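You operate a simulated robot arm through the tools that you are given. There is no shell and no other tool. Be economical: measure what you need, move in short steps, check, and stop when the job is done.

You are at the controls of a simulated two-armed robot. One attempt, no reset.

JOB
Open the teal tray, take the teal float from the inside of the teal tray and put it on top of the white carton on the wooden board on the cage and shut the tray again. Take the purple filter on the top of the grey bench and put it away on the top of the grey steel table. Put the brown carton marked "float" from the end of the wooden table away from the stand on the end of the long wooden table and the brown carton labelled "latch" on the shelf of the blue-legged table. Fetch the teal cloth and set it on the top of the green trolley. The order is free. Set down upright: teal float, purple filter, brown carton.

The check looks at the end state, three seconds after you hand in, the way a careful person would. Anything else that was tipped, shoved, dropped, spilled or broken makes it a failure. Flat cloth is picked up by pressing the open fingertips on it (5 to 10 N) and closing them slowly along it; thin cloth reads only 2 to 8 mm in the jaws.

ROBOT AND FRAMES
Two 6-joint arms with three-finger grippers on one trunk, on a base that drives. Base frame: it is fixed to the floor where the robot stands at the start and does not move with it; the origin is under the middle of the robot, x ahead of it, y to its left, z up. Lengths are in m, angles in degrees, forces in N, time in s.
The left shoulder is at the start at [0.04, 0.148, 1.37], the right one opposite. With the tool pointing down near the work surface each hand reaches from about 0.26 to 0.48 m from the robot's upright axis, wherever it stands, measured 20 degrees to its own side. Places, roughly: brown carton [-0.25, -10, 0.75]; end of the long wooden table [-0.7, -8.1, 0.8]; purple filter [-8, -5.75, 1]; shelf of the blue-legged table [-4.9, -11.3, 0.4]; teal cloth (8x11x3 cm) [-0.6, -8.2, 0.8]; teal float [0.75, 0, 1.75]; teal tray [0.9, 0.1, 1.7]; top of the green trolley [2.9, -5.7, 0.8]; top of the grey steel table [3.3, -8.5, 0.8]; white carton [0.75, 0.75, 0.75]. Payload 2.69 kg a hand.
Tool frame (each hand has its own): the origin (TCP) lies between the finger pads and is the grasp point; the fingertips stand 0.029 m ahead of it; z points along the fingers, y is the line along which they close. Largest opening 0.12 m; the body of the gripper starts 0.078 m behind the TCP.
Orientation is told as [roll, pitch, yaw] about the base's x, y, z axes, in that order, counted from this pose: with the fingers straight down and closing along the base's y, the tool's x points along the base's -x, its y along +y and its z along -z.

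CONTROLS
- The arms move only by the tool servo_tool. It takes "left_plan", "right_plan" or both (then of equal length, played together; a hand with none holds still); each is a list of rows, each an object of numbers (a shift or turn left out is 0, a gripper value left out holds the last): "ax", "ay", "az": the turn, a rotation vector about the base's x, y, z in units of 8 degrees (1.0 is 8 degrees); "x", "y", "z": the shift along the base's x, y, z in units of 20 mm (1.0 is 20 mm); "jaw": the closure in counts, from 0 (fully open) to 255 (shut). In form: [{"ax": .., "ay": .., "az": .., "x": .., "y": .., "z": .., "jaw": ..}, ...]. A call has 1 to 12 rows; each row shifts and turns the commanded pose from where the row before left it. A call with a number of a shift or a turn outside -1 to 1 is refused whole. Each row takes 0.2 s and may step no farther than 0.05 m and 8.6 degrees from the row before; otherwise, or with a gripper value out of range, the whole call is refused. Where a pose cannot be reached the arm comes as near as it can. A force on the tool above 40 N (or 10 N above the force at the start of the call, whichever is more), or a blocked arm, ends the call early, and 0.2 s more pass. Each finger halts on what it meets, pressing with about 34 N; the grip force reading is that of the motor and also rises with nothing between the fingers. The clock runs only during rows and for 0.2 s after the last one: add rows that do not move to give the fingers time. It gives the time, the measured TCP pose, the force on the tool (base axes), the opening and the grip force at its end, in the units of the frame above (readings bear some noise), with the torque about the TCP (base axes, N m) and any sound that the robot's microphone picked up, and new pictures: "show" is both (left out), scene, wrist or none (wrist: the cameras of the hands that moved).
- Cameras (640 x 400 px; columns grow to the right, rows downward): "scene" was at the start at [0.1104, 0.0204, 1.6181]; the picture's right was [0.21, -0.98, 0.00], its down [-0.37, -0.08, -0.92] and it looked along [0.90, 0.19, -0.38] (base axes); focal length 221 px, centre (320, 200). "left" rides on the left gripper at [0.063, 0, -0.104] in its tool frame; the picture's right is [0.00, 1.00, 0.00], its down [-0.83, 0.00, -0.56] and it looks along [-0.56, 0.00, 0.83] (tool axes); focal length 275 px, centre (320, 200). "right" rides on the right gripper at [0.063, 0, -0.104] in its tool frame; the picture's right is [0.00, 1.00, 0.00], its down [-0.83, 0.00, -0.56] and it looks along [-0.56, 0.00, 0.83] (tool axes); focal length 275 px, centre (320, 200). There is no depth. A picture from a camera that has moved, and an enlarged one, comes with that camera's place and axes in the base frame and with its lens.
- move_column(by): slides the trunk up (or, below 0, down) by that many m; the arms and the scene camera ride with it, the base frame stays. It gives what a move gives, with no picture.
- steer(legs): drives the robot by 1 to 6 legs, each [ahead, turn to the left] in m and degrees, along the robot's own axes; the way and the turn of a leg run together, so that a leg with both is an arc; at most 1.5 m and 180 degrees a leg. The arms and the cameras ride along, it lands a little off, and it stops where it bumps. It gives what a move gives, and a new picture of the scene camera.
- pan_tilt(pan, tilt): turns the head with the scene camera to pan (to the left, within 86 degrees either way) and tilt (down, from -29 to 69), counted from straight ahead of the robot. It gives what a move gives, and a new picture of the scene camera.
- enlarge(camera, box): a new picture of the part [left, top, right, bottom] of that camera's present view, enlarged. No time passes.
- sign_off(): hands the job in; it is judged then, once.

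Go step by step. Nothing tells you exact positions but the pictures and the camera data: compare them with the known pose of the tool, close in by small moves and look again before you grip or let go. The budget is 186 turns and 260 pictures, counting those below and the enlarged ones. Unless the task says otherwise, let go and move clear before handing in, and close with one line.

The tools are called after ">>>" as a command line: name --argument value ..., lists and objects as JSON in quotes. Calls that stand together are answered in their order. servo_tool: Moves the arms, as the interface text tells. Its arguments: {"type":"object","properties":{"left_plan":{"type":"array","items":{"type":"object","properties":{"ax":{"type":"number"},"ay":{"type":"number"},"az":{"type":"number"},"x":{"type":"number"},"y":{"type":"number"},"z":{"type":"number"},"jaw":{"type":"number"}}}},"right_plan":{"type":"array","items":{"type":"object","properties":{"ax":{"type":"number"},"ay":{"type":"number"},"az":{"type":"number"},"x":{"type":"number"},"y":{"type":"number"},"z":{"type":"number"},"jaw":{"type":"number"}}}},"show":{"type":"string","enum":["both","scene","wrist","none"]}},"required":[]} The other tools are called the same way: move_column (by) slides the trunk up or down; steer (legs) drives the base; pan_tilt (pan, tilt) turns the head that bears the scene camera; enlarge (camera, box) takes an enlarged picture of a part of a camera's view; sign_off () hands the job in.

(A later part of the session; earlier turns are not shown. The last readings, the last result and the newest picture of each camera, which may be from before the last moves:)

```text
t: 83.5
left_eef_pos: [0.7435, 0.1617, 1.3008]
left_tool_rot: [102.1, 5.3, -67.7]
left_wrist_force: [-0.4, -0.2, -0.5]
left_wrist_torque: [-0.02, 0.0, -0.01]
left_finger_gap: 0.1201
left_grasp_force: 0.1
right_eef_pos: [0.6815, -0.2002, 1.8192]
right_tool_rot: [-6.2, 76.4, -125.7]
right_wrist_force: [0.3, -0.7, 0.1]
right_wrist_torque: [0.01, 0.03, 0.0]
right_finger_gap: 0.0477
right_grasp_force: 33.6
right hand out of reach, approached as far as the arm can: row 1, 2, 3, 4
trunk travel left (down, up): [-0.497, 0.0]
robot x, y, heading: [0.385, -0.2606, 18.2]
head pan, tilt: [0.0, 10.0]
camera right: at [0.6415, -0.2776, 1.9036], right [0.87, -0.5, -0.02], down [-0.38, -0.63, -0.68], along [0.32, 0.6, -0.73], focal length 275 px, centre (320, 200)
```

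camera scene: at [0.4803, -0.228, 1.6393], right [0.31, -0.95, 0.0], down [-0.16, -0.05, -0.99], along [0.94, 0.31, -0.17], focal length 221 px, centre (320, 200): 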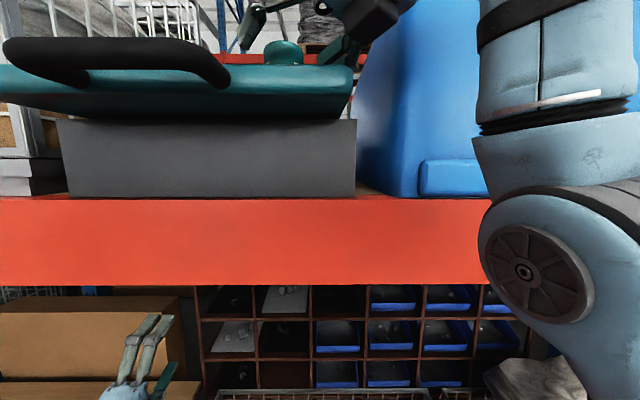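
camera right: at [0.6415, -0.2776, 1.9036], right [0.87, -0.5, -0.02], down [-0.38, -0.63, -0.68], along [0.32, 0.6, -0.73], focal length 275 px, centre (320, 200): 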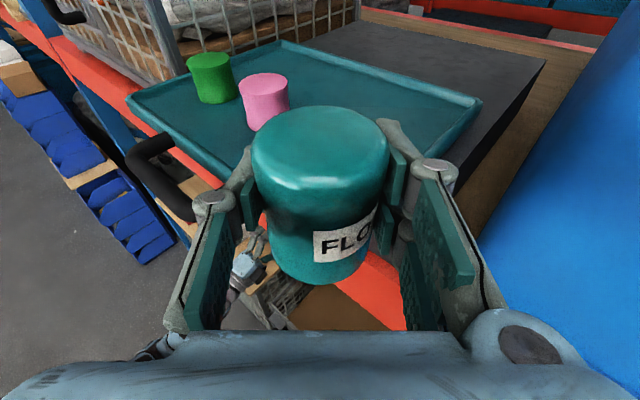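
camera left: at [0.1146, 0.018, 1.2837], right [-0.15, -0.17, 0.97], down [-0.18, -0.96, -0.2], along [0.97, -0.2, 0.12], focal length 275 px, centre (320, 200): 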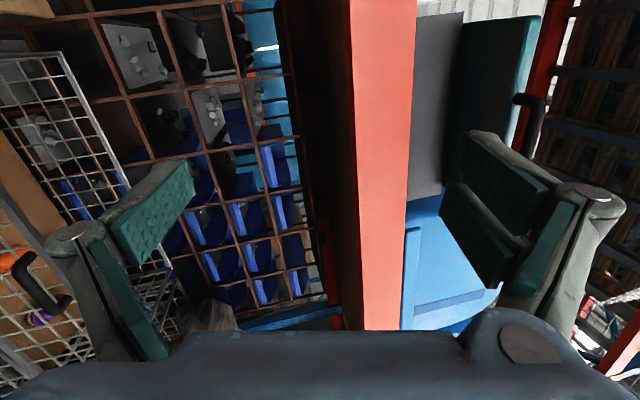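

The float is clear. Now back away so the left hand can come up and push the tray shut.

>>> steer --legs '[[-0.45, 0]]'

>>> servo_tool --left_plan '[{"z": 1, "ax": -0.4, "ay": 0.34, "az": -0.13, "jaw": 150}, {"z": 1, "ax": -0.4, "ay": 0.34, "az": -0.13, "jaw": 255}, {"z": 1, "ax": -0.4, "ay": 0.34, "az": -0.13}, {"z": 1}, {"z": 1}, {"z": 1}, {"z": 1}, {"z": 1}, {"z": 1}, {"z": 1}, {"z": 1}, {"z": 1}]' --show "none"

>>> servo_tool --left_plan '[{"z": 1}, {"z": 1}, {"z": 1}, {"z": 1}, {"z": 1}, {"z": 1}, {"z": 1}, {"z": 1}, {"z": 1}]' --show "both"

```text
t: 86.2
left_eef_pos: [0.3129, 0.0202, 1.298]
left_tool_rot: [102.0, 5.1, -67.5]
left_wrist_force: [0.3, 0.6, -0.9]
left_wrist_torque: [-0.04, 0.01, -0.02]
left_finger_gap: 0.1199
left_grasp_force: 0.0
right_eef_pos: [0.2562, -0.3407, 1.8165]
right_tool_rot: [-6.4, 76.3, -125.8]
right_wrist_force: [0.6, 1.4, -0.2]
right_wrist_torque: [0.0, 0.01, 0.04]
right_finger_gap: 0.048
right_grasp_force: 34.3
trunk travel left (down, up): [-0.497, 0.0]
robot x, y, heading: [-0.045, -0.4057, 18.7]
head pan, tilt: [0.0, 10.0]
camera scene: at [0.0634, -0.3666, 1.6382], right [0.32, -0.95, 0.0], down [-0.17, -0.06, -0.98], along [0.93, 0.31, -0.18], focal length 221 px, centre (320, 200)
```

scene: 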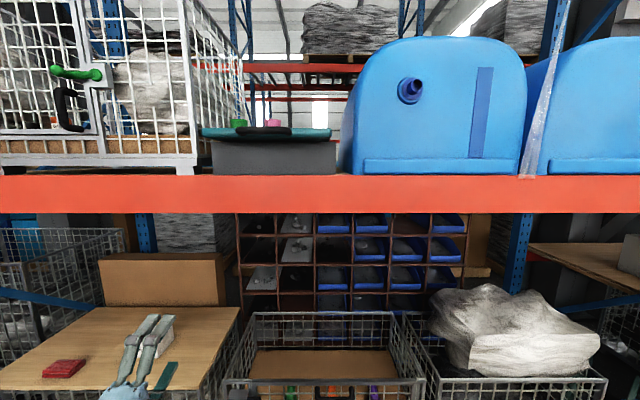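

```text
t: 88.8
left_eef_pos: [0.311, 0.0196, 1.5385]
left_tool_rot: [91.1, -0.9, -71.1]
left_wrist_force: [-0.7, -0.1, -0.4]
left_wrist_torque: [-0.01, -0.03, -0.01]
left_finger_gap: 0.0
left_grasp_force: 28.3
right_eef_pos: [0.2517, -0.3427, 1.8182]
right_tool_rot: [-6.1, 76.4, -125.6]
right_wrist_force: [-0.4, -0.6, -0.7]
right_wrist_torque: [-0.01, 0.0, -0.01]
right_finger_gap: 0.0482
right_grasp_force: 34.3
trunk travel left (down, up): [-0.497, 0.0]
robot x, y, heading: [-0.0495, -0.4047, 18.7]
head pan, tilt: [0.0, 10.0]
```

```text
t: 90.8
left_eef_pos: [0.3104, 0.0185, 1.7183]
left_tool_rot: [91.2, -0.8, -71.1]
left_wrist_force: [-0.2, -0.1, -0.4]
left_wrist_torque: [0.01, -0.01, 0.01]
left_finger_gap: 0.0001
left_grasp_force: 28.6
right_eef_pos: [0.2509, -0.3423, 1.8179]
right_tool_rot: [-6.1, 76.5, -125.5]
right_wrist_force: [-0.1, -0.1, -0.4]
right_wrist_torque: [-0.01, -0.03, 0.01]
right_finger_gap: 0.048
right_grasp_force: 33.8
trunk travel left (down, up): [-0.497, 0.0]
robot x, y, heading: [-0.0481, -0.4059, 18.7]
head pan, tilt: [0.0, 10.0]
camera scene: at [0.0592, -0.3686, 1.6385], right [0.32, -0.95, 0.0], down [-0.16, -0.06, -0.98], along [0.93, 0.31, -0.17], focal length 221 px, centre (320, 200)
camera left: at [0.1892, 0.0444, 1.7177], right [-0.02, 0.0, 1.0], down [-0.26, -0.97, 0.0], along [0.97, -0.26, 0.02], focal length 275 px, centre (320, 200)
```

scene: 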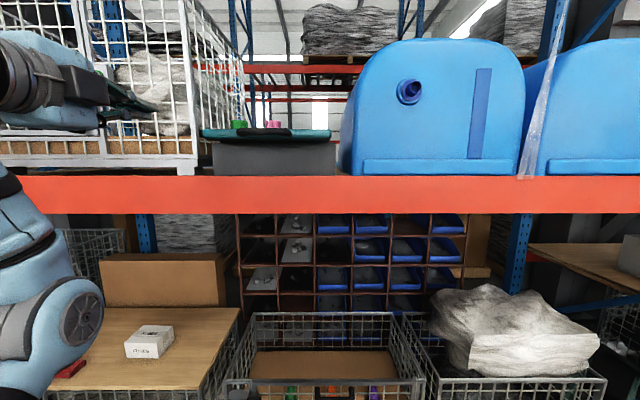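
left: 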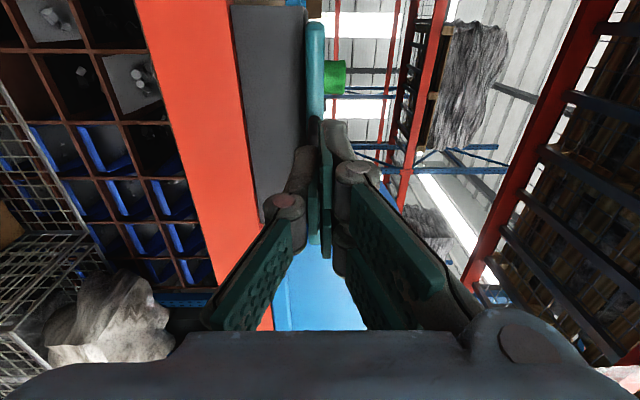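

The left hand is closed and at handle height. I'll slide it right to the handle's centre, move the float hand a bit further right, then drive forward.

>>> servo_tool --left_plan '[{"x": 0.317, "y": -0.948}, {"x": 0.317, "y": -0.948}, {"x": 0.317, "y": -0.948}, {"x": 0.317, "y": -0.948}, {"x": 0.317, "y": -0.948}, {"x": 0.317, "y": -0.948}]' --right_plan '[{"x": 0.317, "y": -0.948}, {"x": 0.317, "y": -0.948}, {"x": 0.317, "y": -0.948}, {"x": 0.317, "y": -0.948}, {"x": 0.317, "y": -0.948}, {}]' --show "none"

>>> steer --legs '[[0.21, -0.2]]'

>>> enlarge --camera "left" --box '[0, 0, 640, 400]'

```text
t: 92.2
left_eef_pos: [0.3498, -0.0951, 1.7176]
left_tool_rot: [91.0, -0.8, -71.2]
left_wrist_force: [0.1, -0.1, 0.2]
left_wrist_torque: [0.02, -0.01, 0.03]
left_finger_gap: 0.0
left_grasp_force: 28.5
right_eef_pos: [0.2824, -0.4231, 1.8209]
right_tool_rot: [-8.8, 76.9, -128.2]
right_wrist_force: [-0.2, 0.1, -0.3]
right_wrist_torque: [0.01, 0.04, 0.01]
right_finger_gap: 0.0481
right_grasp_force: 33.7
right hand out of reach, approached as far as the arm can: row 5
trunk travel left (down, up): [-0.497, 0.0]
robot x, y, heading: [-0.0431, -0.4039, 18.3]
head pan, tilt: [0.0, 10.0]
```

```text
t: 93.9
left_eef_pos: [0.5422, -0.03, 1.7215]
left_tool_rot: [91.4, -0.9, -71.4]
left_wrist_force: [-0.6, -0.9, -0.1]
left_wrist_torque: [0.0, -0.01, 0.0]
left_finger_gap: 0.0
left_grasp_force: 28.5
right_eef_pos: [0.4745, -0.359, 1.8229]
right_tool_rot: [-7.8, 77.1, -127.4]
right_wrist_force: [-0.6, -0.1, 0.7]
right_wrist_torque: [0.03, 0.0, -0.06]
right_finger_gap: 0.0479
right_grasp_force: 34.1
trunk travel left (down, up): [-0.497, 0.0]
robot x, y, heading: [0.152, -0.335, 18.5]
head pan, tilt: [0.0, 10.0]
camera scene: at [0.2531, -0.3041, 1.639], right [0.31, -0.95, 0.0], down [-0.16, -0.05, -0.99], along [0.94, 0.31, -0.17], focal length 221 px, centre (320, 200)
```

scene: 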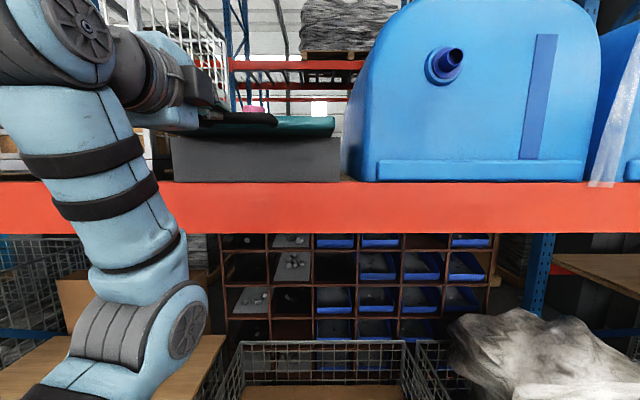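

```text
1.00 times, centred on (320, 200) of left (not enlarged: the box is as wide or as high as the picture)
camera zoom: at [0.4221, -0.0048, 1.719], right [-0.03, 0.0, 1.0], down [-0.26, -0.97, 0.0], along [0.97, -0.26, 0.03], focal length 275 px, centre (320, 200)
```

zoom: 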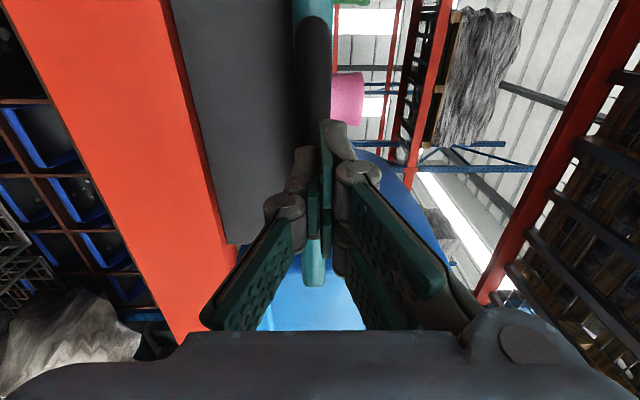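

>>> servo_tool --left_plan '[{"x": -0.3, "y": 0.9, "z": -0.3}]' --show "none"

>>> steer --legs '[[0.11, 0]]'

>>> servo_tool --left_plan '[{"x": 0.38, "y": 0.127}, {"x": 0.38, "y": 0.127}, {"x": 0.38, "y": 0.127}, {"x": 0.38, "y": 0.127}, {"x": 0.38, "y": 0.127}, {"x": 0.38, "y": 0.127}, {"x": 0.38, "y": 0.127}, {"x": 0.38, "y": 0.127}]' --show "both"

```text
t: 94.3
left_eef_pos: [0.5472, -0.0067, 1.7099]
left_tool_rot: [90.9, -0.9, -71.3]
left_wrist_force: [-0.2, -0.1, -0.3]
left_wrist_torque: [0.02, 0.0, -0.02]
left_finger_gap: 0.0
left_grasp_force: 27.9
right_eef_pos: [0.4852, -0.3534, 1.82]
right_tool_rot: [-8.8, 76.8, -128.2]
right_wrist_force: [-0.9, 1.3, -0.5]
right_wrist_torque: [0.01, 0.02, 0.02]
right_finger_gap: 0.0481
right_grasp_force: 33.7
trunk travel left (down, up): [-0.497, 0.0]
robot x, y, heading: [0.1517, -0.3364, 18.4]
head pan, tilt: [0.0, 10.0]
```

```text
t: 95.5
left_eef_pos: [0.6394, 0.0225, 1.7134]
left_tool_rot: [91.0, -0.8, -71.2]
left_wrist_force: [1.2, 0.4, 0.1]
left_wrist_torque: [-0.04, 0.0, 0.01]
left_finger_gap: 0.0
left_grasp_force: 28.1
right_eef_pos: [0.5829, -0.3215, 1.8192]
right_tool_rot: [-9.1, 76.7, -128.6]
right_wrist_force: [-0.1, -0.5, 0.1]
right_wrist_torque: [0.03, -0.02, 0.03]
right_finger_gap: 0.0481
right_grasp_force: 34.5
trunk travel left (down, up): [-0.497, 0.0]
robot x, y, heading: [0.2538, -0.3065, 18.6]
head pan, tilt: [0.0, 10.0]
stopped in leg 1: the force on the tool passed its limit at 169 N (the readings are from after the stop); the commanded pose is now the measured one
camera scene: at [0.3596, -0.268, 1.6385], right [0.32, -0.95, 0.0], down [-0.17, -0.06, -0.98], along [0.93, 0.31, -0.17], focal length 221 px, centre (320, 200)
```

scene: 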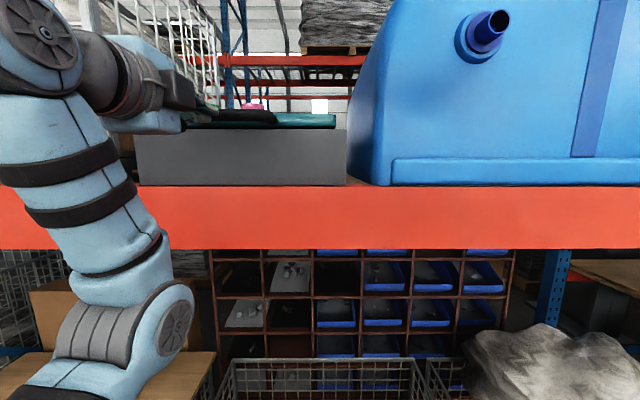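

```text
t: 96.7
left_eef_pos: [0.6516, 0.0277, 1.7204]
left_tool_rot: [92.1, -0.9, -71.3]
left_wrist_force: [-33.3, -12.0, -10.8]
left_wrist_torque: [0.04, 0.39, -0.33]
left_finger_gap: 0.0001
left_grasp_force: 28.9
right_eef_pos: [0.5627, -0.3274, 1.8225]
right_tool_rot: [-7.5, 77.3, -126.8]
right_wrist_force: [0.9, -0.1, -0.3]
right_wrist_torque: [0.02, 0.0, -0.02]
right_finger_gap: 0.0481
right_grasp_force: 33.9
trunk travel left (down, up): [-0.497, 0.0]
robot x, y, heading: [0.2535, -0.3038, 19.1]
head pan, tilt: [0.0, 10.0]
stopped in row 5 (left hand): the force on the tool passed its limit at 45 N (the readings are from after the stop); the commanded pose is now the measured one
camera scene: at [0.3404, -0.2743, 1.6397], right [0.32, -0.95, 0.0], down [-0.15, -0.05, -0.99], along [0.94, 0.32, -0.16], focal length 221 px, centre (320, 200)
camera left: at [0.5313, 0.0531, 1.7178], right [-0.04, 0.0, 1.0], down [-0.26, -0.97, -0.01], along [0.96, -0.26, 0.04], focal length 275 px, centre (320, 200)
```

scene: 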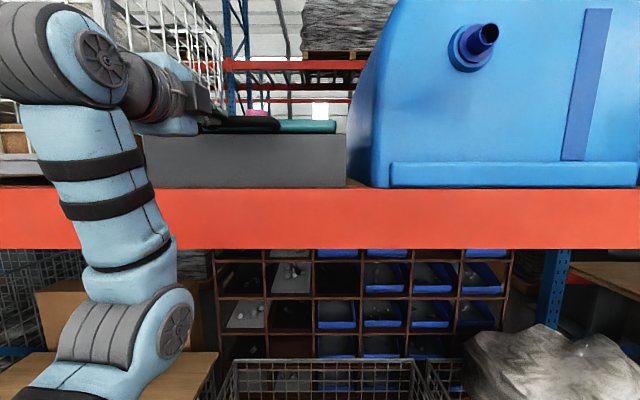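
left: 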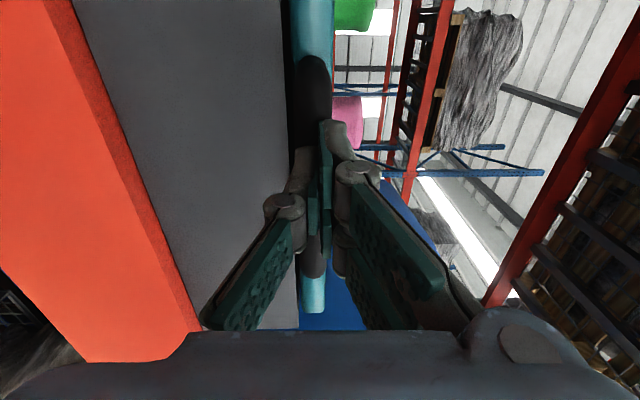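

The tray is hard against its closed stop. I'll back off and verify before going to the white carton.

>>> steer --legs '[[-0.3, 0]]'

>>> enlarge --camera "scene" --box '[180, 80, 380, 205]'

>>> enlarge --camera "right" --box '[0, 0, 640, 400]'

```text
t: 98.8
left_eef_pos: [0.3935, -0.0614, 1.7108]
left_tool_rot: [90.8, -0.9, -71.4]
left_wrist_force: [0.4, -0.1, -0.5]
left_wrist_torque: [0.0, -0.01, 0.0]
left_finger_gap: 0.0
left_grasp_force: 28.5
right_eef_pos: [0.303, -0.4159, 1.8182]
right_tool_rot: [-9.8, 76.4, -129.4]
right_wrist_force: [-0.4, 0.6, -0.6]
right_wrist_torque: [-0.01, -0.03, 0.07]
right_finger_gap: 0.0482
right_grasp_force: 34.0
trunk travel left (down, up): [-0.497, 0.0]
robot x, y, heading: [-0.0367, -0.4002, 18.4]
head pan, tilt: [0.0, 10.0]
camera scene: at [0.0782, -0.3625, 1.6378], right [0.32, -0.95, 0.0], down [-0.17, -0.06, -0.98], along [0.93, 0.31, -0.18], focal length 221 px, centre (320, 200)
```

scene: 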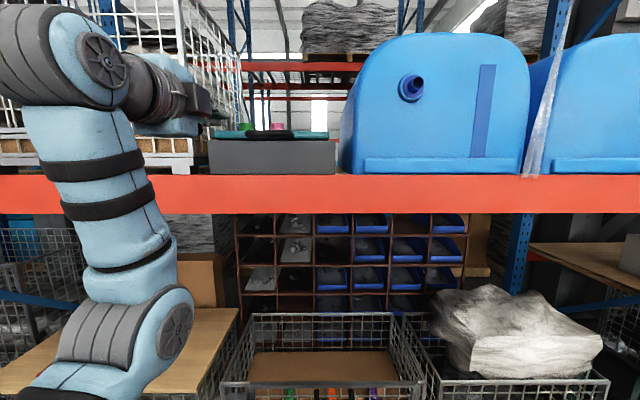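

```text
3.20 times, centred on (280, 142) of scene
camera zoom: at [0.0782, -0.3625, 1.6378], right [0.32, -0.95, 0.0], down [-0.17, -0.06, -0.98], along [0.93, 0.31, -0.18], focal length 708 px, centre (448, 384)
```

zoom: 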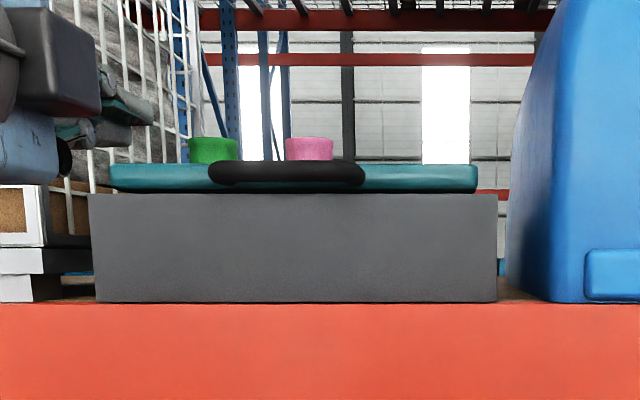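

```text
1.00 times, centred on (320, 200) of right (not enlarged: the box is as wide or as high as the picture)
camera zoom: at [0.2625, -0.4938, 1.9018], right [0.87, -0.5, -0.04], down [-0.38, -0.62, -0.68], along [0.31, 0.6, -0.73], focal length 275 px, centre (320, 200)
```

zoom: 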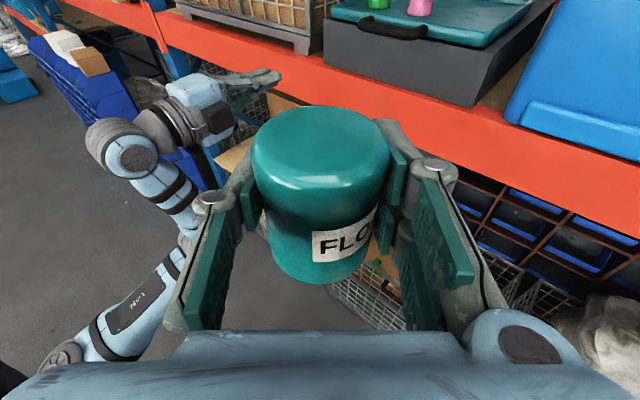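

The tray is shut and sits flush as it did at the start. Next I'll drive left along the rack to stand in front of the board with the white carton.

>>> steer --legs '[[0, 81], [1.03, 0], [0, -81]]'

>>> pan_tilt --pan -5 --tilt 40

```text
t: 111.0
left_eef_pos: [0.2469, 0.9404, 1.7126]
left_tool_rot: [91.1, -0.9, -73.3]
left_wrist_force: [-0.3, -0.4, 0.8]
left_wrist_torque: [0.03, 0.01, 0.0]
left_finger_gap: 0.0002
left_grasp_force: 28.5
right_eef_pos: [0.1434, 0.5877, 1.8192]
right_tool_rot: [-9.1, 76.7, -130.5]
right_wrist_force: [0.3, 0.3, -0.2]
right_wrist_torque: [0.02, 0.01, -0.03]
right_finger_gap: 0.0478
right_grasp_force: 33.7
trunk travel left (down, up): [-0.497, 0.0]
robot x, y, heading: [-0.1876, 0.6147, 16.8]
head pan, tilt: [0.0, 10.0]
camera scene: at [-0.0777, 0.6493, 1.6385], right [0.28, -0.96, 0.0], down [-0.17, -0.05, -0.98], along [0.94, 0.28, -0.17], focal length 221 px, centre (320, 200)
```

scene: 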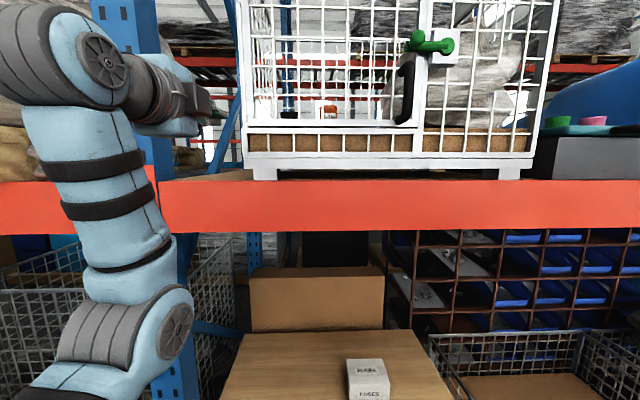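

```text
t: 112.0
left_eef_pos: [0.2452, 0.9392, 1.7141]
left_tool_rot: [91.1, -0.9, -73.3]
left_wrist_force: [0.3, 0.8, 0.0]
left_wrist_torque: [0.02, 0.01, 0.01]
left_finger_gap: 0.0001
left_grasp_force: 28.9
right_eef_pos: [0.1443, 0.5873, 1.8201]
right_tool_rot: [-9.1, 76.7, -130.7]
right_wrist_force: [-0.3, -0.3, 0.1]
right_wrist_torque: [0.02, 0.03, -0.01]
right_finger_gap: 0.048
right_grasp_force: 34.5
trunk travel left (down, up): [-0.497, 0.0]
robot x, y, heading: [-0.1799, 0.6152, 16.3]
head pan, tilt: [-5.0, 40.0]
camera scene: at [-0.0834, 0.6391, 1.5909], right [0.2, -0.98, 0.0], down [-0.63, -0.13, -0.77], along [0.75, 0.15, -0.64], focal length 221 px, centre (320, 200)
```

scene: 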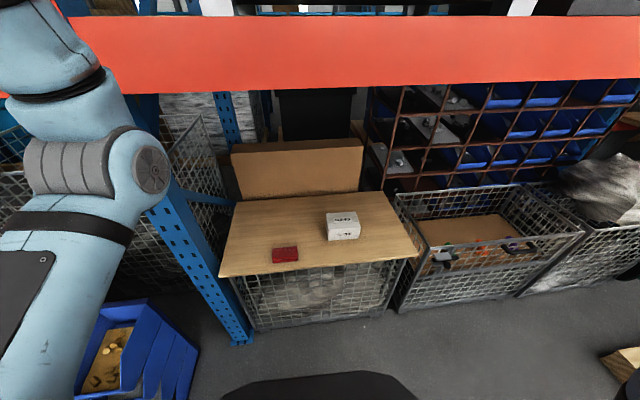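

The white "FUSES" carton triangulates to about (0.615, 0.67, 0.866), with the board's front edge near u=0.62. I'll lower the trunk, then turn the right hand to face forward.

>>> move_column --by -0.42

>>> servo_tool --right_plan '[{"az": -1, "z": -1}, {"az": -1, "z": -1}, {"az": -1, "z": -1}, {"az": -1, "z": -1}, {"az": -1, "z": -1}, {"z": -1}, {"z": -1}, {"z": -1}, {"z": -1}, {"z": -1}, {"z": -1}, {"z": -1}]' --show "none"

>>> servo_tool --right_plan '[{"z": -1}, {"z": -1}, {"z": -1}]' --show "both"

```text
refused: -0.42 is not a number from -0.4 to 0.4
```

```text
t: 114.6
left_eef_pos: [0.2487, 0.9404, 1.7129]
left_tool_rot: [91.1, -0.9, -73.3]
left_wrist_force: [-0.4, 0.0, -0.3]
left_wrist_torque: [0.01, 0.0, 0.04]
left_finger_gap: 0.0002
left_grasp_force: 27.9
right_eef_pos: [0.2353, 0.6575, 1.769]
right_tool_rot: [-9.1, 76.7, -170.4]
right_wrist_force: [-0.1, 0.8, 0.2]
right_wrist_torque: [-0.02, 0.0, -0.02]
right_finger_gap: 0.0479
right_grasp_force: 33.5
right hand out of reach, approached as far as the arm can: row 1, 2, 3, 4, 5, 6, 7, 8, 9, 10, 11, 12
trunk travel left (down, up): [-0.497, 0.0]
robot x, y, heading: [-0.1871, 0.6184, 16.6]
head pan, tilt: [-5.0, 40.0]
```

```text
t: 115.4
left_eef_pos: [0.2476, 0.9421, 1.7131]
left_tool_rot: [91.1, -0.9, -73.2]
left_wrist_force: [-0.4, -0.5, -0.6]
left_wrist_torque: [0.01, 0.0, 0.04]
left_finger_gap: 0.0
left_grasp_force: 29.1
right_eef_pos: [0.26, 0.6758, 1.7345]
right_tool_rot: [-9.1, 76.6, -170.3]
right_wrist_force: [-0.1, 0.3, 0.5]
right_wrist_torque: [0.0, 0.01, 0.0]
right_finger_gap: 0.0481
right_grasp_force: 34.3
right hand out of reach, approached as far as the arm can: row 1, 2, 3
trunk travel left (down, up): [-0.497, 0.0]
robot x, y, heading: [-0.1846, 0.6143, 16.5]
head pan, tilt: [-5.0, 40.0]
camera scene: at [-0.0824, 0.6401, 1.5907], right [0.2, -0.98, 0.0], down [-0.63, -0.13, -0.77], along [0.75, 0.15, -0.64], focal length 221 px, centre (320, 200)
camera right: at [0.1783, 0.6449, 1.8184], right [0.32, -0.95, -0.03], down [-0.7, -0.21, -0.68], along [0.64, 0.24, -0.73], focal length 275 px, centre (320, 200)
```

scene: 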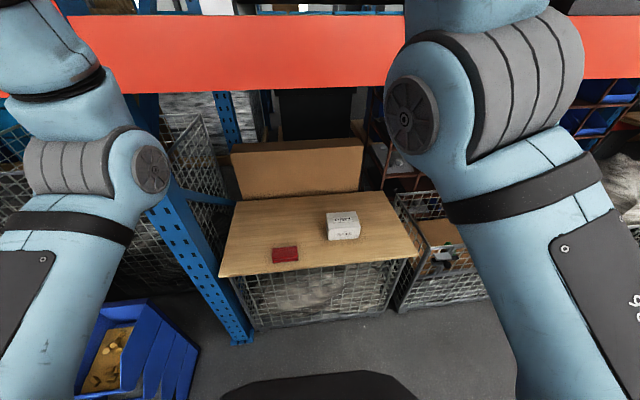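
right: 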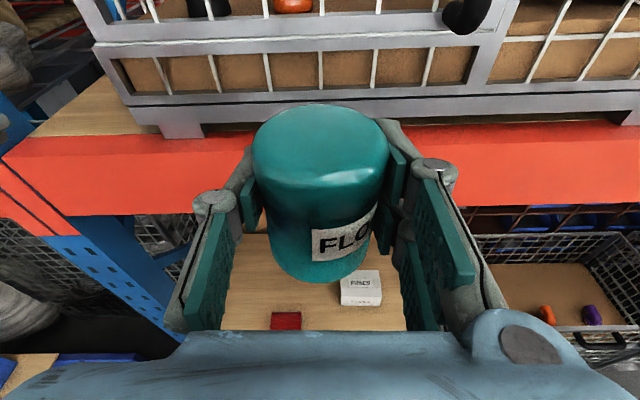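

>>> move_column --by -0.4

>>> servo_tool --right_plan '[{"z": -1, "x": 0.5}, {"z": -1, "x": 0.5}, {"z": -1, "x": 0.5}, {"z": -1, "x": 0.5}, {"z": -1}, {"z": -1}, {"z": -1}, {"z": -1}, {"z": -1}, {"z": -1}, {"z": -1}, {"z": -1}]' --show "wrist"

```text
t: 119.2
left_eef_pos: [0.2463, 0.9401, 1.3146]
left_tool_rot: [91.1, -1.0, -73.3]
left_wrist_force: [-0.3, -0.4, 1.0]
left_wrist_torque: [0.02, 0.03, -0.02]
left_finger_gap: 0.0001
left_grasp_force: 28.9
right_eef_pos: [0.2587, 0.6748, 1.3355]
right_tool_rot: [-9.1, 76.7, -170.5]
right_wrist_force: [0.2, 0.5, -0.8]
right_wrist_torque: [-0.03, -0.04, -0.01]
right_finger_gap: 0.048
right_grasp_force: 33.9
trunk travel left (down, up): [-0.097, 0.4]
robot x, y, heading: [-0.1863, 0.6154, 16.1]
head pan, tilt: [-5.0, 40.0]
```

```text
t: 121.8
left_eef_pos: [0.2474, 0.9408, 1.3137]
left_tool_rot: [91.1, -0.8, -73.4]
left_wrist_force: [-0.2, -0.2, 0.1]
left_wrist_torque: [-0.02, 0.0, 0.0]
left_finger_gap: 0.0
left_grasp_force: 28.1
right_eef_pos: [0.3749, 0.7255, 1.2098]
right_tool_rot: [-10.1, 76.5, -171.5]
right_wrist_force: [1.1, -0.3, -1.1]
right_wrist_torque: [-0.03, -0.01, 0.02]
right_finger_gap: 0.0478
right_grasp_force: 33.6
right hand out of reach, approached as far as the arm can: row 1, 2, 3, 4, 5, 6, 7, 8, 9, 10, 11, 12
trunk travel left (down, up): [-0.097, 0.4]
robot x, y, heading: [-0.1851, 0.6215, 16.8]
head pan, tilt: [-5.0, 40.0]
camera right: at [0.293, 0.6948, 1.2949], right [0.31, -0.95, -0.04], down [-0.7, -0.21, -0.68], along [0.64, 0.24, -0.73], focal length 275 px, centre (320, 200)
```

right: 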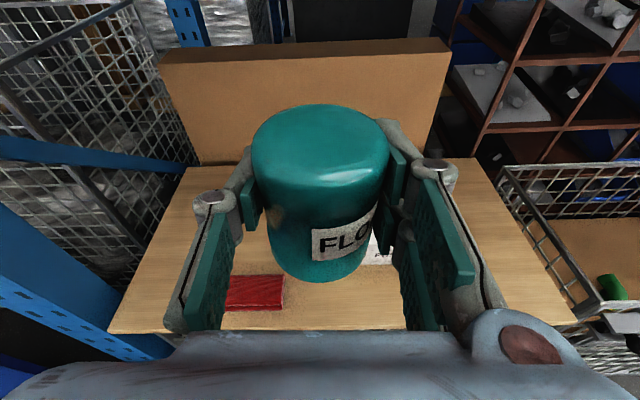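

>>> servo_tool --right_plan '[{"z": -0.5, "x": 0.32, "y": -0.5}, {"z": -0.5, "x": 0.32, "y": -0.5}, {"z": -1, "x": 0.32, "y": -0.5}, {"z": -1, "x": 0.32, "y": -0.5}, {"z": -1, "x": 0.32, "y": -0.5}, {"z": -1, "x": 0.32, "y": -0.5}, {"z": -1, "x": 0.32, "y": -0.5}, {"z": -1, "x": 0.32, "y": -0.5}, {"z": -1, "x": 0.32, "y": -0.5}, {"z": -1, "x": 0.32, "y": -0.5}, {"z": -1, "x": 0.32}, {"z": -0.5, "x": 0.32}]' --show "wrist"

```text
t: 124.4
left_eef_pos: [0.2464, 0.9399, 1.3123]
left_tool_rot: [91.1, -0.9, -73.3]
left_wrist_force: [0.1, -0.1, 1.2]
left_wrist_torque: [-0.03, 0.01, 0.01]
left_finger_gap: 0.0001
left_grasp_force: 28.6
right_eef_pos: [0.5125, 0.7188, 1.0564]
right_tool_rot: [-10.6, 76.4, -172.2]
right_wrist_force: [-0.4, 0.3, 0.1]
right_wrist_torque: [0.0, -0.02, 0.03]
right_finger_gap: 0.0481
right_grasp_force: 34.1
right hand out of reach, approached as far as the arm can: row 1, 2, 3, 4, 5, 6, 7, 8, 9, 10
trunk travel left (down, up): [-0.097, 0.4]
robot x, y, heading: [-0.187, 0.6165, 16.5]
head pan, tilt: [-5.0, 40.0]
camera right: at [0.4315, 0.6884, 1.141], right [0.31, -0.95, -0.04], down [-0.7, -0.2, -0.68], along [0.64, 0.24, -0.73], focal length 275 px, centre (320, 200)
```

right: 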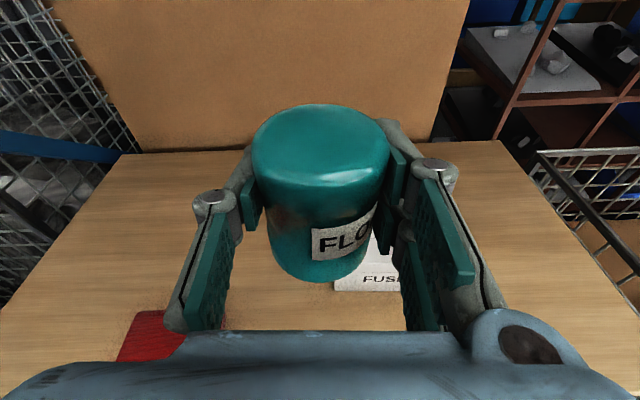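

>>> servo_tool --right_plan '[{"x": 0.28, "y": -0.95}, {"x": 0.28, "y": -0.95}, {"x": 0.28, "y": -0.95}, {"x": 0.28, "y": -0.95}]' --show "none"

>>> steer --legs '[[0.1, 2]]'

>>> enlarge --camera "right" --box '[0, 0, 640, 400]'

```text
t: 125.4
left_eef_pos: [0.2477, 0.9396, 1.3136]
left_tool_rot: [91.1, -0.9, -73.3]
left_wrist_force: [0.3, 0.0, -0.5]
left_wrist_torque: [0.0, -0.02, -0.02]
left_finger_gap: 0.0
left_grasp_force: 28.3
right_eef_pos: [0.5561, 0.6929, 1.0672]
right_tool_rot: [-11.2, 76.5, -173.2]
right_wrist_force: [-0.3, 0.3, 0.2]
right_wrist_torque: [0.01, 0.0, 0.0]
right_finger_gap: 0.0482
right_grasp_force: 34.4
right hand out of reach, approached as far as the arm can: row 1, 2, 3, 4
trunk travel left (down, up): [-0.097, 0.4]
robot x, y, heading: [-0.1818, 0.6169, 16.4]
head pan, tilt: [-5.0, 40.0]
```

```text
t: 126.6
left_eef_pos: [0.3301, 0.9851, 1.3143]
left_tool_rot: [91.1, -0.8, -71.3]
left_wrist_force: [0.0, 1.0, 0.4]
left_wrist_torque: [0.05, 0.01, 0.0]
left_finger_gap: 0.0
left_grasp_force: 28.0
right_eef_pos: [0.6491, 0.7502, 1.0674]
right_tool_rot: [-11.1, 76.6, -171.2]
right_wrist_force: [0.0, -1.5, -0.6]
right_wrist_torque: [0.01, -0.05, -0.02]
right_finger_gap: 0.0479
right_grasp_force: 34.4
trunk travel left (down, up): [-0.097, 0.4]
robot x, y, heading: [-0.0896, 0.6486, 18.6]
head pan, tilt: [-5.0, 40.0]
camera scene: at [0.0115, 0.6731, 1.1909], right [0.23, -0.97, 0.0], down [-0.62, -0.15, -0.77], along [0.74, 0.18, -0.64], focal length 221 px, centre (320, 200)
```

scene: 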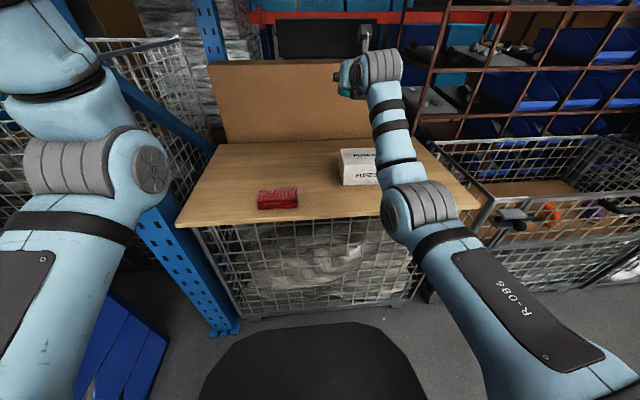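

```text
1.00 times, centred on (320, 200) of right (not enlarged: the box is as wide or as high as the picture)
camera zoom: at [0.5677, 0.7163, 1.1514], right [0.34, -0.94, -0.04], down [-0.7, -0.22, -0.68], along [0.63, 0.26, -0.73], focal length 275 px, centre (320, 200)
```

zoom: 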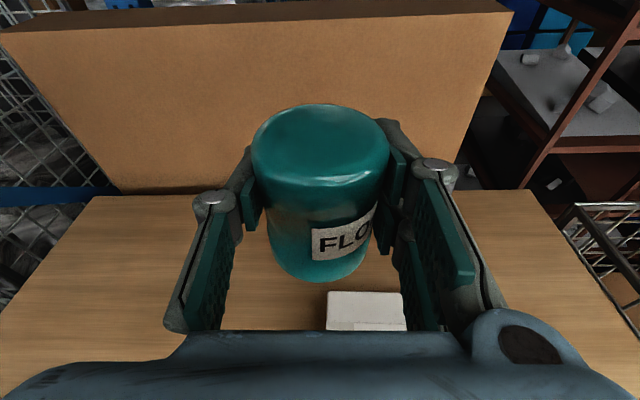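

>>> enlarge --camera "scene" --box '[240, 100, 440, 225]'

```text
3.20 times, centred on (340, 162) of scene
camera zoom: at [0.0115, 0.6731, 1.1909], right [0.23, -0.97, 0.0], down [-0.62, -0.15, -0.77], along [0.74, 0.18, -0.64], focal length 708 px, centre (256, 320)
```

zoom: 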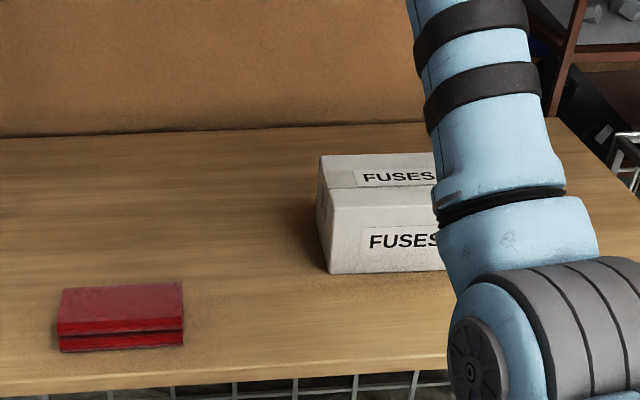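

With zoomed corners, the carton's top centre is about (0.681, 0.682, 0.841), the board is at z≈0.74, and the carton is about 16×7.4×10 cm. I'll advance 8 cm and then bring the float over it.

>>> steer --legs '[[0.08, 0]]'

>>> servo_tool --right_plan '[{"x": -0.37, "y": -0.78}, {"x": -0.37, "y": -0.78}, {"x": -0.37, "y": -0.78, "z": -0.7}, {"x": -0.37, "y": -0.78, "z": -0.7}, {"x": -0.37, "y": -0.78, "z": -0.7}, {"x": -0.37, "y": -0.78, "z": -0.7}]' --show "both"

```text
t: 127.6
left_eef_pos: [0.4041, 1.0102, 1.3145]
left_tool_rot: [91.2, -0.9, -71.2]
left_wrist_force: [0.2, 1.0, 0.5]
left_wrist_torque: [0.01, 0.01, 0.03]
left_finger_gap: 0.0001
left_grasp_force: 28.4
right_eef_pos: [0.7216, 0.776, 1.069]
right_tool_rot: [-11.1, 76.6, -171.0]
right_wrist_force: [0.6, 0.4, -0.3]
right_wrist_torque: [0.01, -0.02, -0.01]
right_finger_gap: 0.0481
right_grasp_force: 33.9
trunk travel left (down, up): [-0.097, 0.4]
robot x, y, heading: [-0.0154, 0.6688, 18.8]
head pan, tilt: [-5.0, 40.0]
camera scene: at [0.086, 0.6984, 1.191], right [0.24, -0.97, 0.0], down [-0.62, -0.15, -0.77], along [0.74, 0.18, -0.64], focal length 221 px, centre (320, 200)
```

scene: 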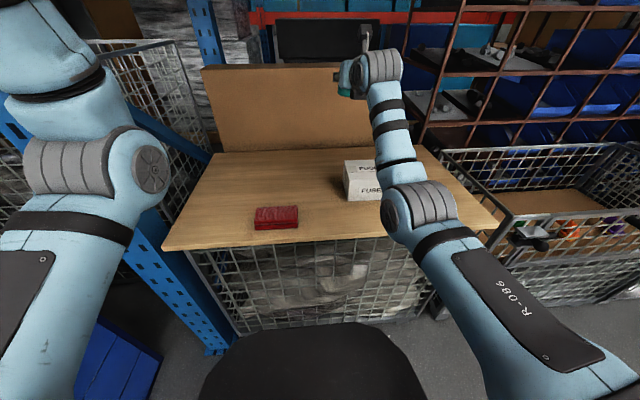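

```text
t: 129.0
left_eef_pos: [0.4069, 1.0117, 1.3136]
left_tool_rot: [91.1, -0.9, -71.2]
left_wrist_force: [0.5, 0.0, 0.3]
left_wrist_torque: [0.03, 0.02, -0.01]
left_finger_gap: 0.0
left_grasp_force: 28.6
right_eef_pos: [0.7123, 0.7691, 1.0253]
right_tool_rot: [-14.2, 76.3, -175.1]
right_wrist_force: [0.4, 0.5, -0.6]
right_wrist_torque: [-0.01, -0.02, 0.01]
right_finger_gap: 0.0483
right_grasp_force: 33.8
right hand out of reach, approached as far as the arm can: row 1, 2, 3, 4, 5, 6
trunk travel left (down, up): [-0.097, 0.4]
robot x, y, heading: [-0.0123, 0.6698, 19.0]
head pan, tilt: [-5.0, 40.0]
camera scene: at [0.087, 0.6986, 1.1909], right [0.24, -0.97, 0.0], down [-0.62, -0.15, -0.77], along [0.74, 0.18, -0.64], focal length 221 px, centre (320, 200)
camera right: at [0.6307, 0.737, 1.1091], right [0.32, -0.95, -0.05], down [-0.7, -0.2, -0.68], along [0.63, 0.26, -0.73], focal length 275 px, centre (320, 200)
```

scene: 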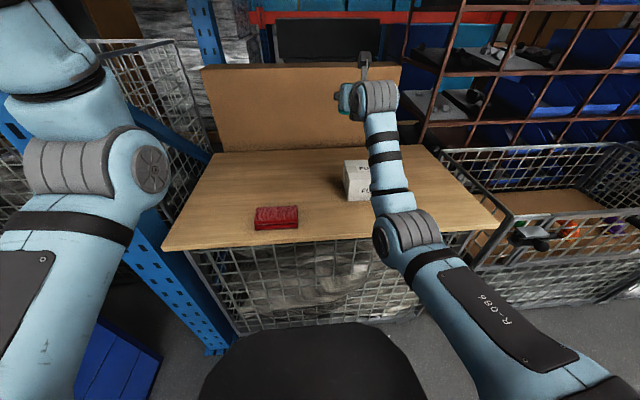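
right: 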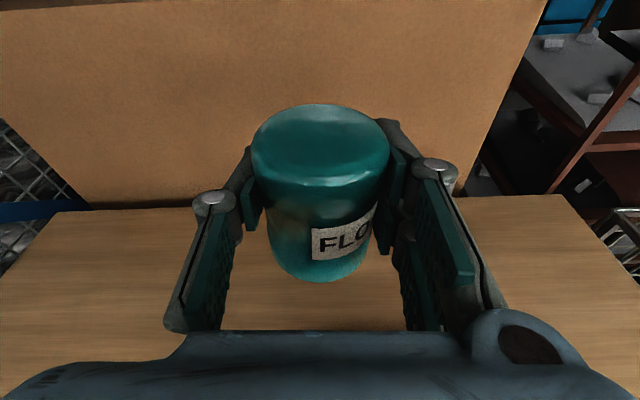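

The arm isn't following because the commanded pose has drifted into an unreachable corner. I'll steer the command back to a comfortable pose in front and see how it responds.

>>> servo_tool --right_plan '[{"x": 0.2, "y": 1, "z": 0.85}, {"x": 0.2, "y": 1, "z": 0.85}, {"x": 0.2, "y": 1, "z": 0.85}, {"x": 0.2, "y": 1, "z": 0.85}, {"x": 0.2, "y": 1, "z": 0.85}, {"x": 0.2, "y": 1, "z": 0.85}, {"x": 0.2, "y": 1, "z": 0.85}, {"x": 0.2, "y": 1, "z": 0.85}, {"x": 0.2, "y": 1, "z": 0.85}, {"x": 0.2, "y": 1, "z": 0.85}]' --show "none"

```text
t: 131.2
left_eef_pos: [0.4052, 1.0115, 1.3132]
left_tool_rot: [91.2, -0.8, -71.2]
left_wrist_force: [0.0, -0.1, -0.1]
left_wrist_torque: [-0.02, -0.02, -0.03]
left_finger_gap: 0.0
left_grasp_force: 29.0
right_eef_pos: [0.6721, 0.8747, 1.1266]
right_tool_rot: [-11.0, 76.6, -171.0]
right_wrist_force: [-0.2, -1.0, -1.2]
right_wrist_torque: [0.02, -0.03, 0.0]
right_finger_gap: 0.0481
right_grasp_force: 33.9
right hand out of reach, approached as far as the arm can: row 4, 5, 6, 7, 8, 9, 10
trunk travel left (down, up): [-0.097, 0.4]
robot x, y, heading: [-0.013, 0.6709, 18.7]
head pan, tilt: [-5.0, 40.0]
```

>>> servo_tool --right_plan '[{"x": -0.948, "y": -0.32}, {"x": -0.948, "y": -0.32}, {"x": -0.948, "y": -0.32}, {"x": -0.948, "y": -0.32}, {"x": -0.948, "y": -0.32}, {"x": -0.948, "y": -0.32}, {"x": -0.948, "y": -0.32}, {"x": -0.948, "y": -0.32}]' --show "scene"

```text
t: 133.0
left_eef_pos: [0.4051, 1.0115, 1.3144]
left_tool_rot: [91.3, -0.9, -71.3]
left_wrist_force: [-0.4, -0.7, -0.4]
left_wrist_torque: [0.02, 0.0, 0.05]
left_finger_gap: 0.0
left_grasp_force: 28.5
right_eef_pos: [0.5766, 0.8088, 1.1609]
right_tool_rot: [-12.4, 76.4, -172.6]
right_wrist_force: [-0.1, 0.5, -0.7]
right_wrist_torque: [-0.01, 0.01, 0.02]
right_finger_gap: 0.0479
right_grasp_force: 34.1
right hand out of reach, approached as far as the arm can: row 3, 4, 5, 6, 7, 8
trunk travel left (down, up): [-0.097, 0.4]
robot x, y, heading: [-0.0148, 0.6719, 18.9]
head pan, tilt: [-5.0, 40.0]
camera scene: at [0.0864, 0.6986, 1.1909], right [0.24, -0.97, 0.0], down [-0.62, -0.15, -0.77], along [0.74, 0.18, -0.64], focal length 221 px, centre (320, 200)
```

scene: 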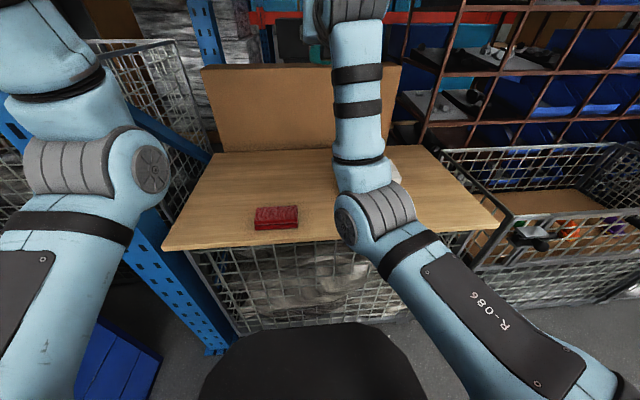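

Lowering by trunk is more predictable than by arm. I'll reposition the base about 7 cm right and 5 cm back so the carton falls where the extended arm naturally ends up.

>>> steer --legs '[[-0.185, 0], [0.075, -56], [0.075, 56]]'

>>> servo_tool --right_plan '[{"x": 0.948, "y": 0.32, "z": -0.5}, {"x": 0.948, "y": 0.32, "z": -0.5}, {"x": 0.948, "y": 0.32, "z": -0.5}, {"x": 0.948, "y": 0.32, "z": -1}, {"x": 0.948, "y": 0.32, "z": -1}, {"z": -1, "x": 0.32, "y": -0.948}, {"z": -1, "x": 0.32, "y": -0.948}, {"z": -1, "x": 0.32, "y": -0.948}]' --show "both"

```text
t: 139.5
left_eef_pos: [0.3811, 0.9126, 1.3142]
left_tool_rot: [91.0, -1.0, -73.0]
left_wrist_force: [-0.1, 0.2, 0.4]
left_wrist_torque: [0.0, 0.01, -0.01]
left_finger_gap: 0.0
left_grasp_force: 28.4
right_eef_pos: [0.547, 0.7073, 1.1602]
right_tool_rot: [-12.4, 76.4, -174.2]
right_wrist_force: [0.2, 0.4, -1.9]
right_wrist_torque: [0.03, -0.01, 0.0]
right_finger_gap: 0.0479
right_grasp_force: 33.9
trunk travel left (down, up): [-0.097, 0.4]
robot x, y, heading: [-0.0499, 0.5843, 16.8]
head pan, tilt: [-5.0, 40.0]
camera scene: at [0.0529, 0.6105, 1.1909], right [0.21, -0.98, 0.0], down [-0.63, -0.13, -0.77], along [0.75, 0.16, -0.64], focal length 221 px, centre (320, 200)
```

scene: 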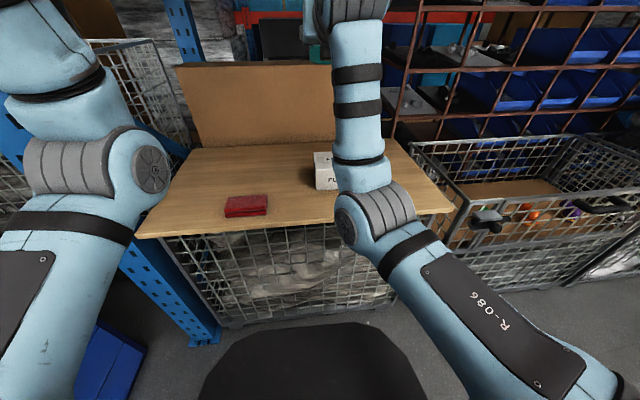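

```text
t: 141.3
left_eef_pos: [0.3813, 0.913, 1.3139]
left_tool_rot: [91.1, -0.8, -72.8]
left_wrist_force: [-0.5, -0.3, -1.0]
left_wrist_torque: [-0.02, 0.04, -0.01]
left_finger_gap: 0.0
left_grasp_force: 28.3
right_eef_pos: [0.6618, 0.6826, 1.029]
right_tool_rot: [-12.7, 76.3, -174.7]
right_wrist_force: [0.3, 0.2, 0.6]
right_wrist_torque: [0.01, -0.01, 0.01]
right_finger_gap: 0.0483
right_grasp_force: 34.0
trunk travel left (down, up): [-0.097, 0.4]
robot x, y, heading: [-0.053, 0.5877, 17.1]
head pan, tilt: [-5.0, 40.0]
camera scene: at [0.0534, 0.61, 1.1909], right [0.21, -0.98, 0.0], down [-0.63, -0.13, -0.77], along [0.75, 0.16, -0.64], focal length 221 px, centre (320, 200)
camera right: at [0.5811, 0.6505, 1.1141], right [0.31, -0.95, -0.05], down [-0.71, -0.19, -0.68], along [0.64, 0.24, -0.73], focal length 275 px, centre (320, 200)
```

scene: 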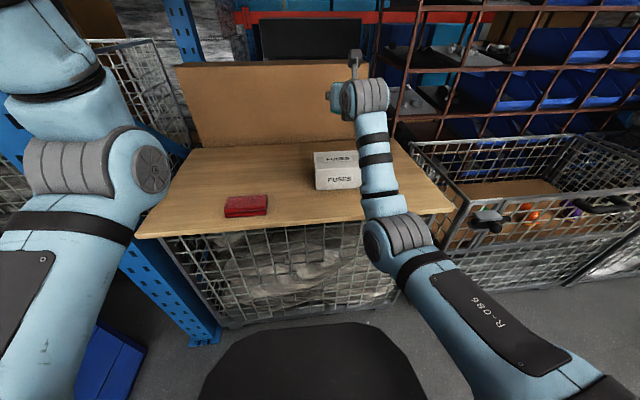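
right: 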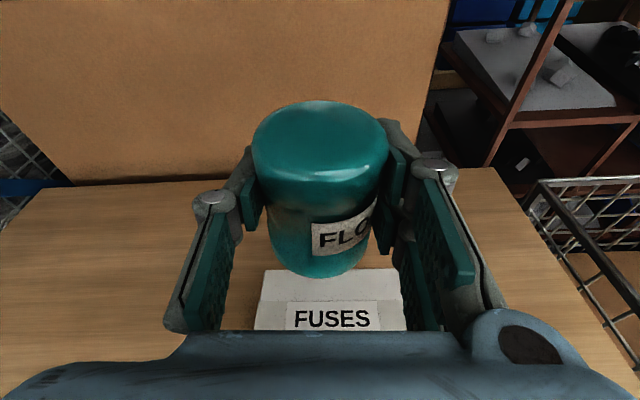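

I can now see the carton under the float, and the label centre agrees with my estimate. I'll make a small forward correction and go down 4.5 cm with the arm.

>>> servo_tool --right_plan '[{"x": 0.5, "z": -0.7}, {"x": 0.5, "z": -0.7}, {"z": -0.7}]' --show "wrist"

>>> enlarge --camera "scene" --box '[250, 50, 450, 225]'

```text
t: 142.1
left_eef_pos: [0.3806, 0.9131, 1.3146]
left_tool_rot: [91.1, -0.9, -73.0]
left_wrist_force: [0.2, -0.3, 0.3]
left_wrist_torque: [-0.01, 0.02, 0.01]
left_finger_gap: 0.0
left_grasp_force: 27.9
right_eef_pos: [0.6824, 0.683, 0.9863]
right_tool_rot: [-12.3, 76.4, -174.2]
right_wrist_force: [0.0, 0.3, -0.9]
right_wrist_torque: [-0.04, 0.01, 0.01]
right_finger_gap: 0.0484
right_grasp_force: 34.9
trunk travel left (down, up): [-0.097, 0.4]
robot x, y, heading: [-0.0488, 0.5876, 17.3]
head pan, tilt: [-5.0, 40.0]
camera right: at [0.6009, 0.6519, 1.0713], right [0.31, -0.95, -0.05], down [-0.71, -0.2, -0.68], along [0.64, 0.24, -0.73], focal length 275 px, centre (320, 200)
```

right: 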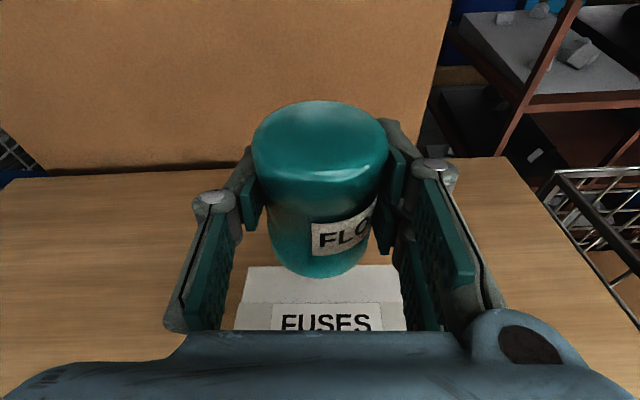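

```text
2.29 times, centred on (350, 138) of scene
camera zoom: at [0.0529, 0.6107, 1.1909], right [0.21, -0.98, 0.0], down [-0.63, -0.13, -0.77], along [0.75, 0.16, -0.64], focal length 506 px, centre (251, 343)
```

zoom: 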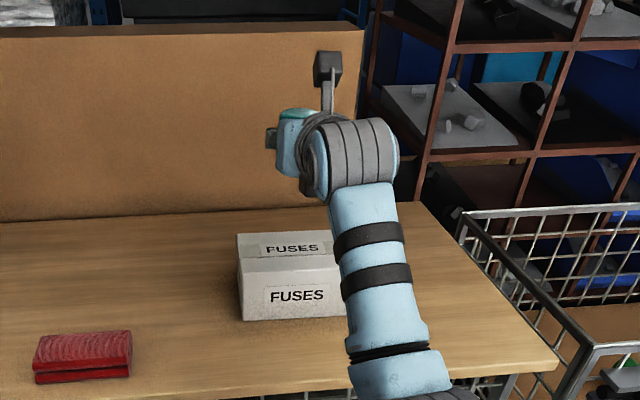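

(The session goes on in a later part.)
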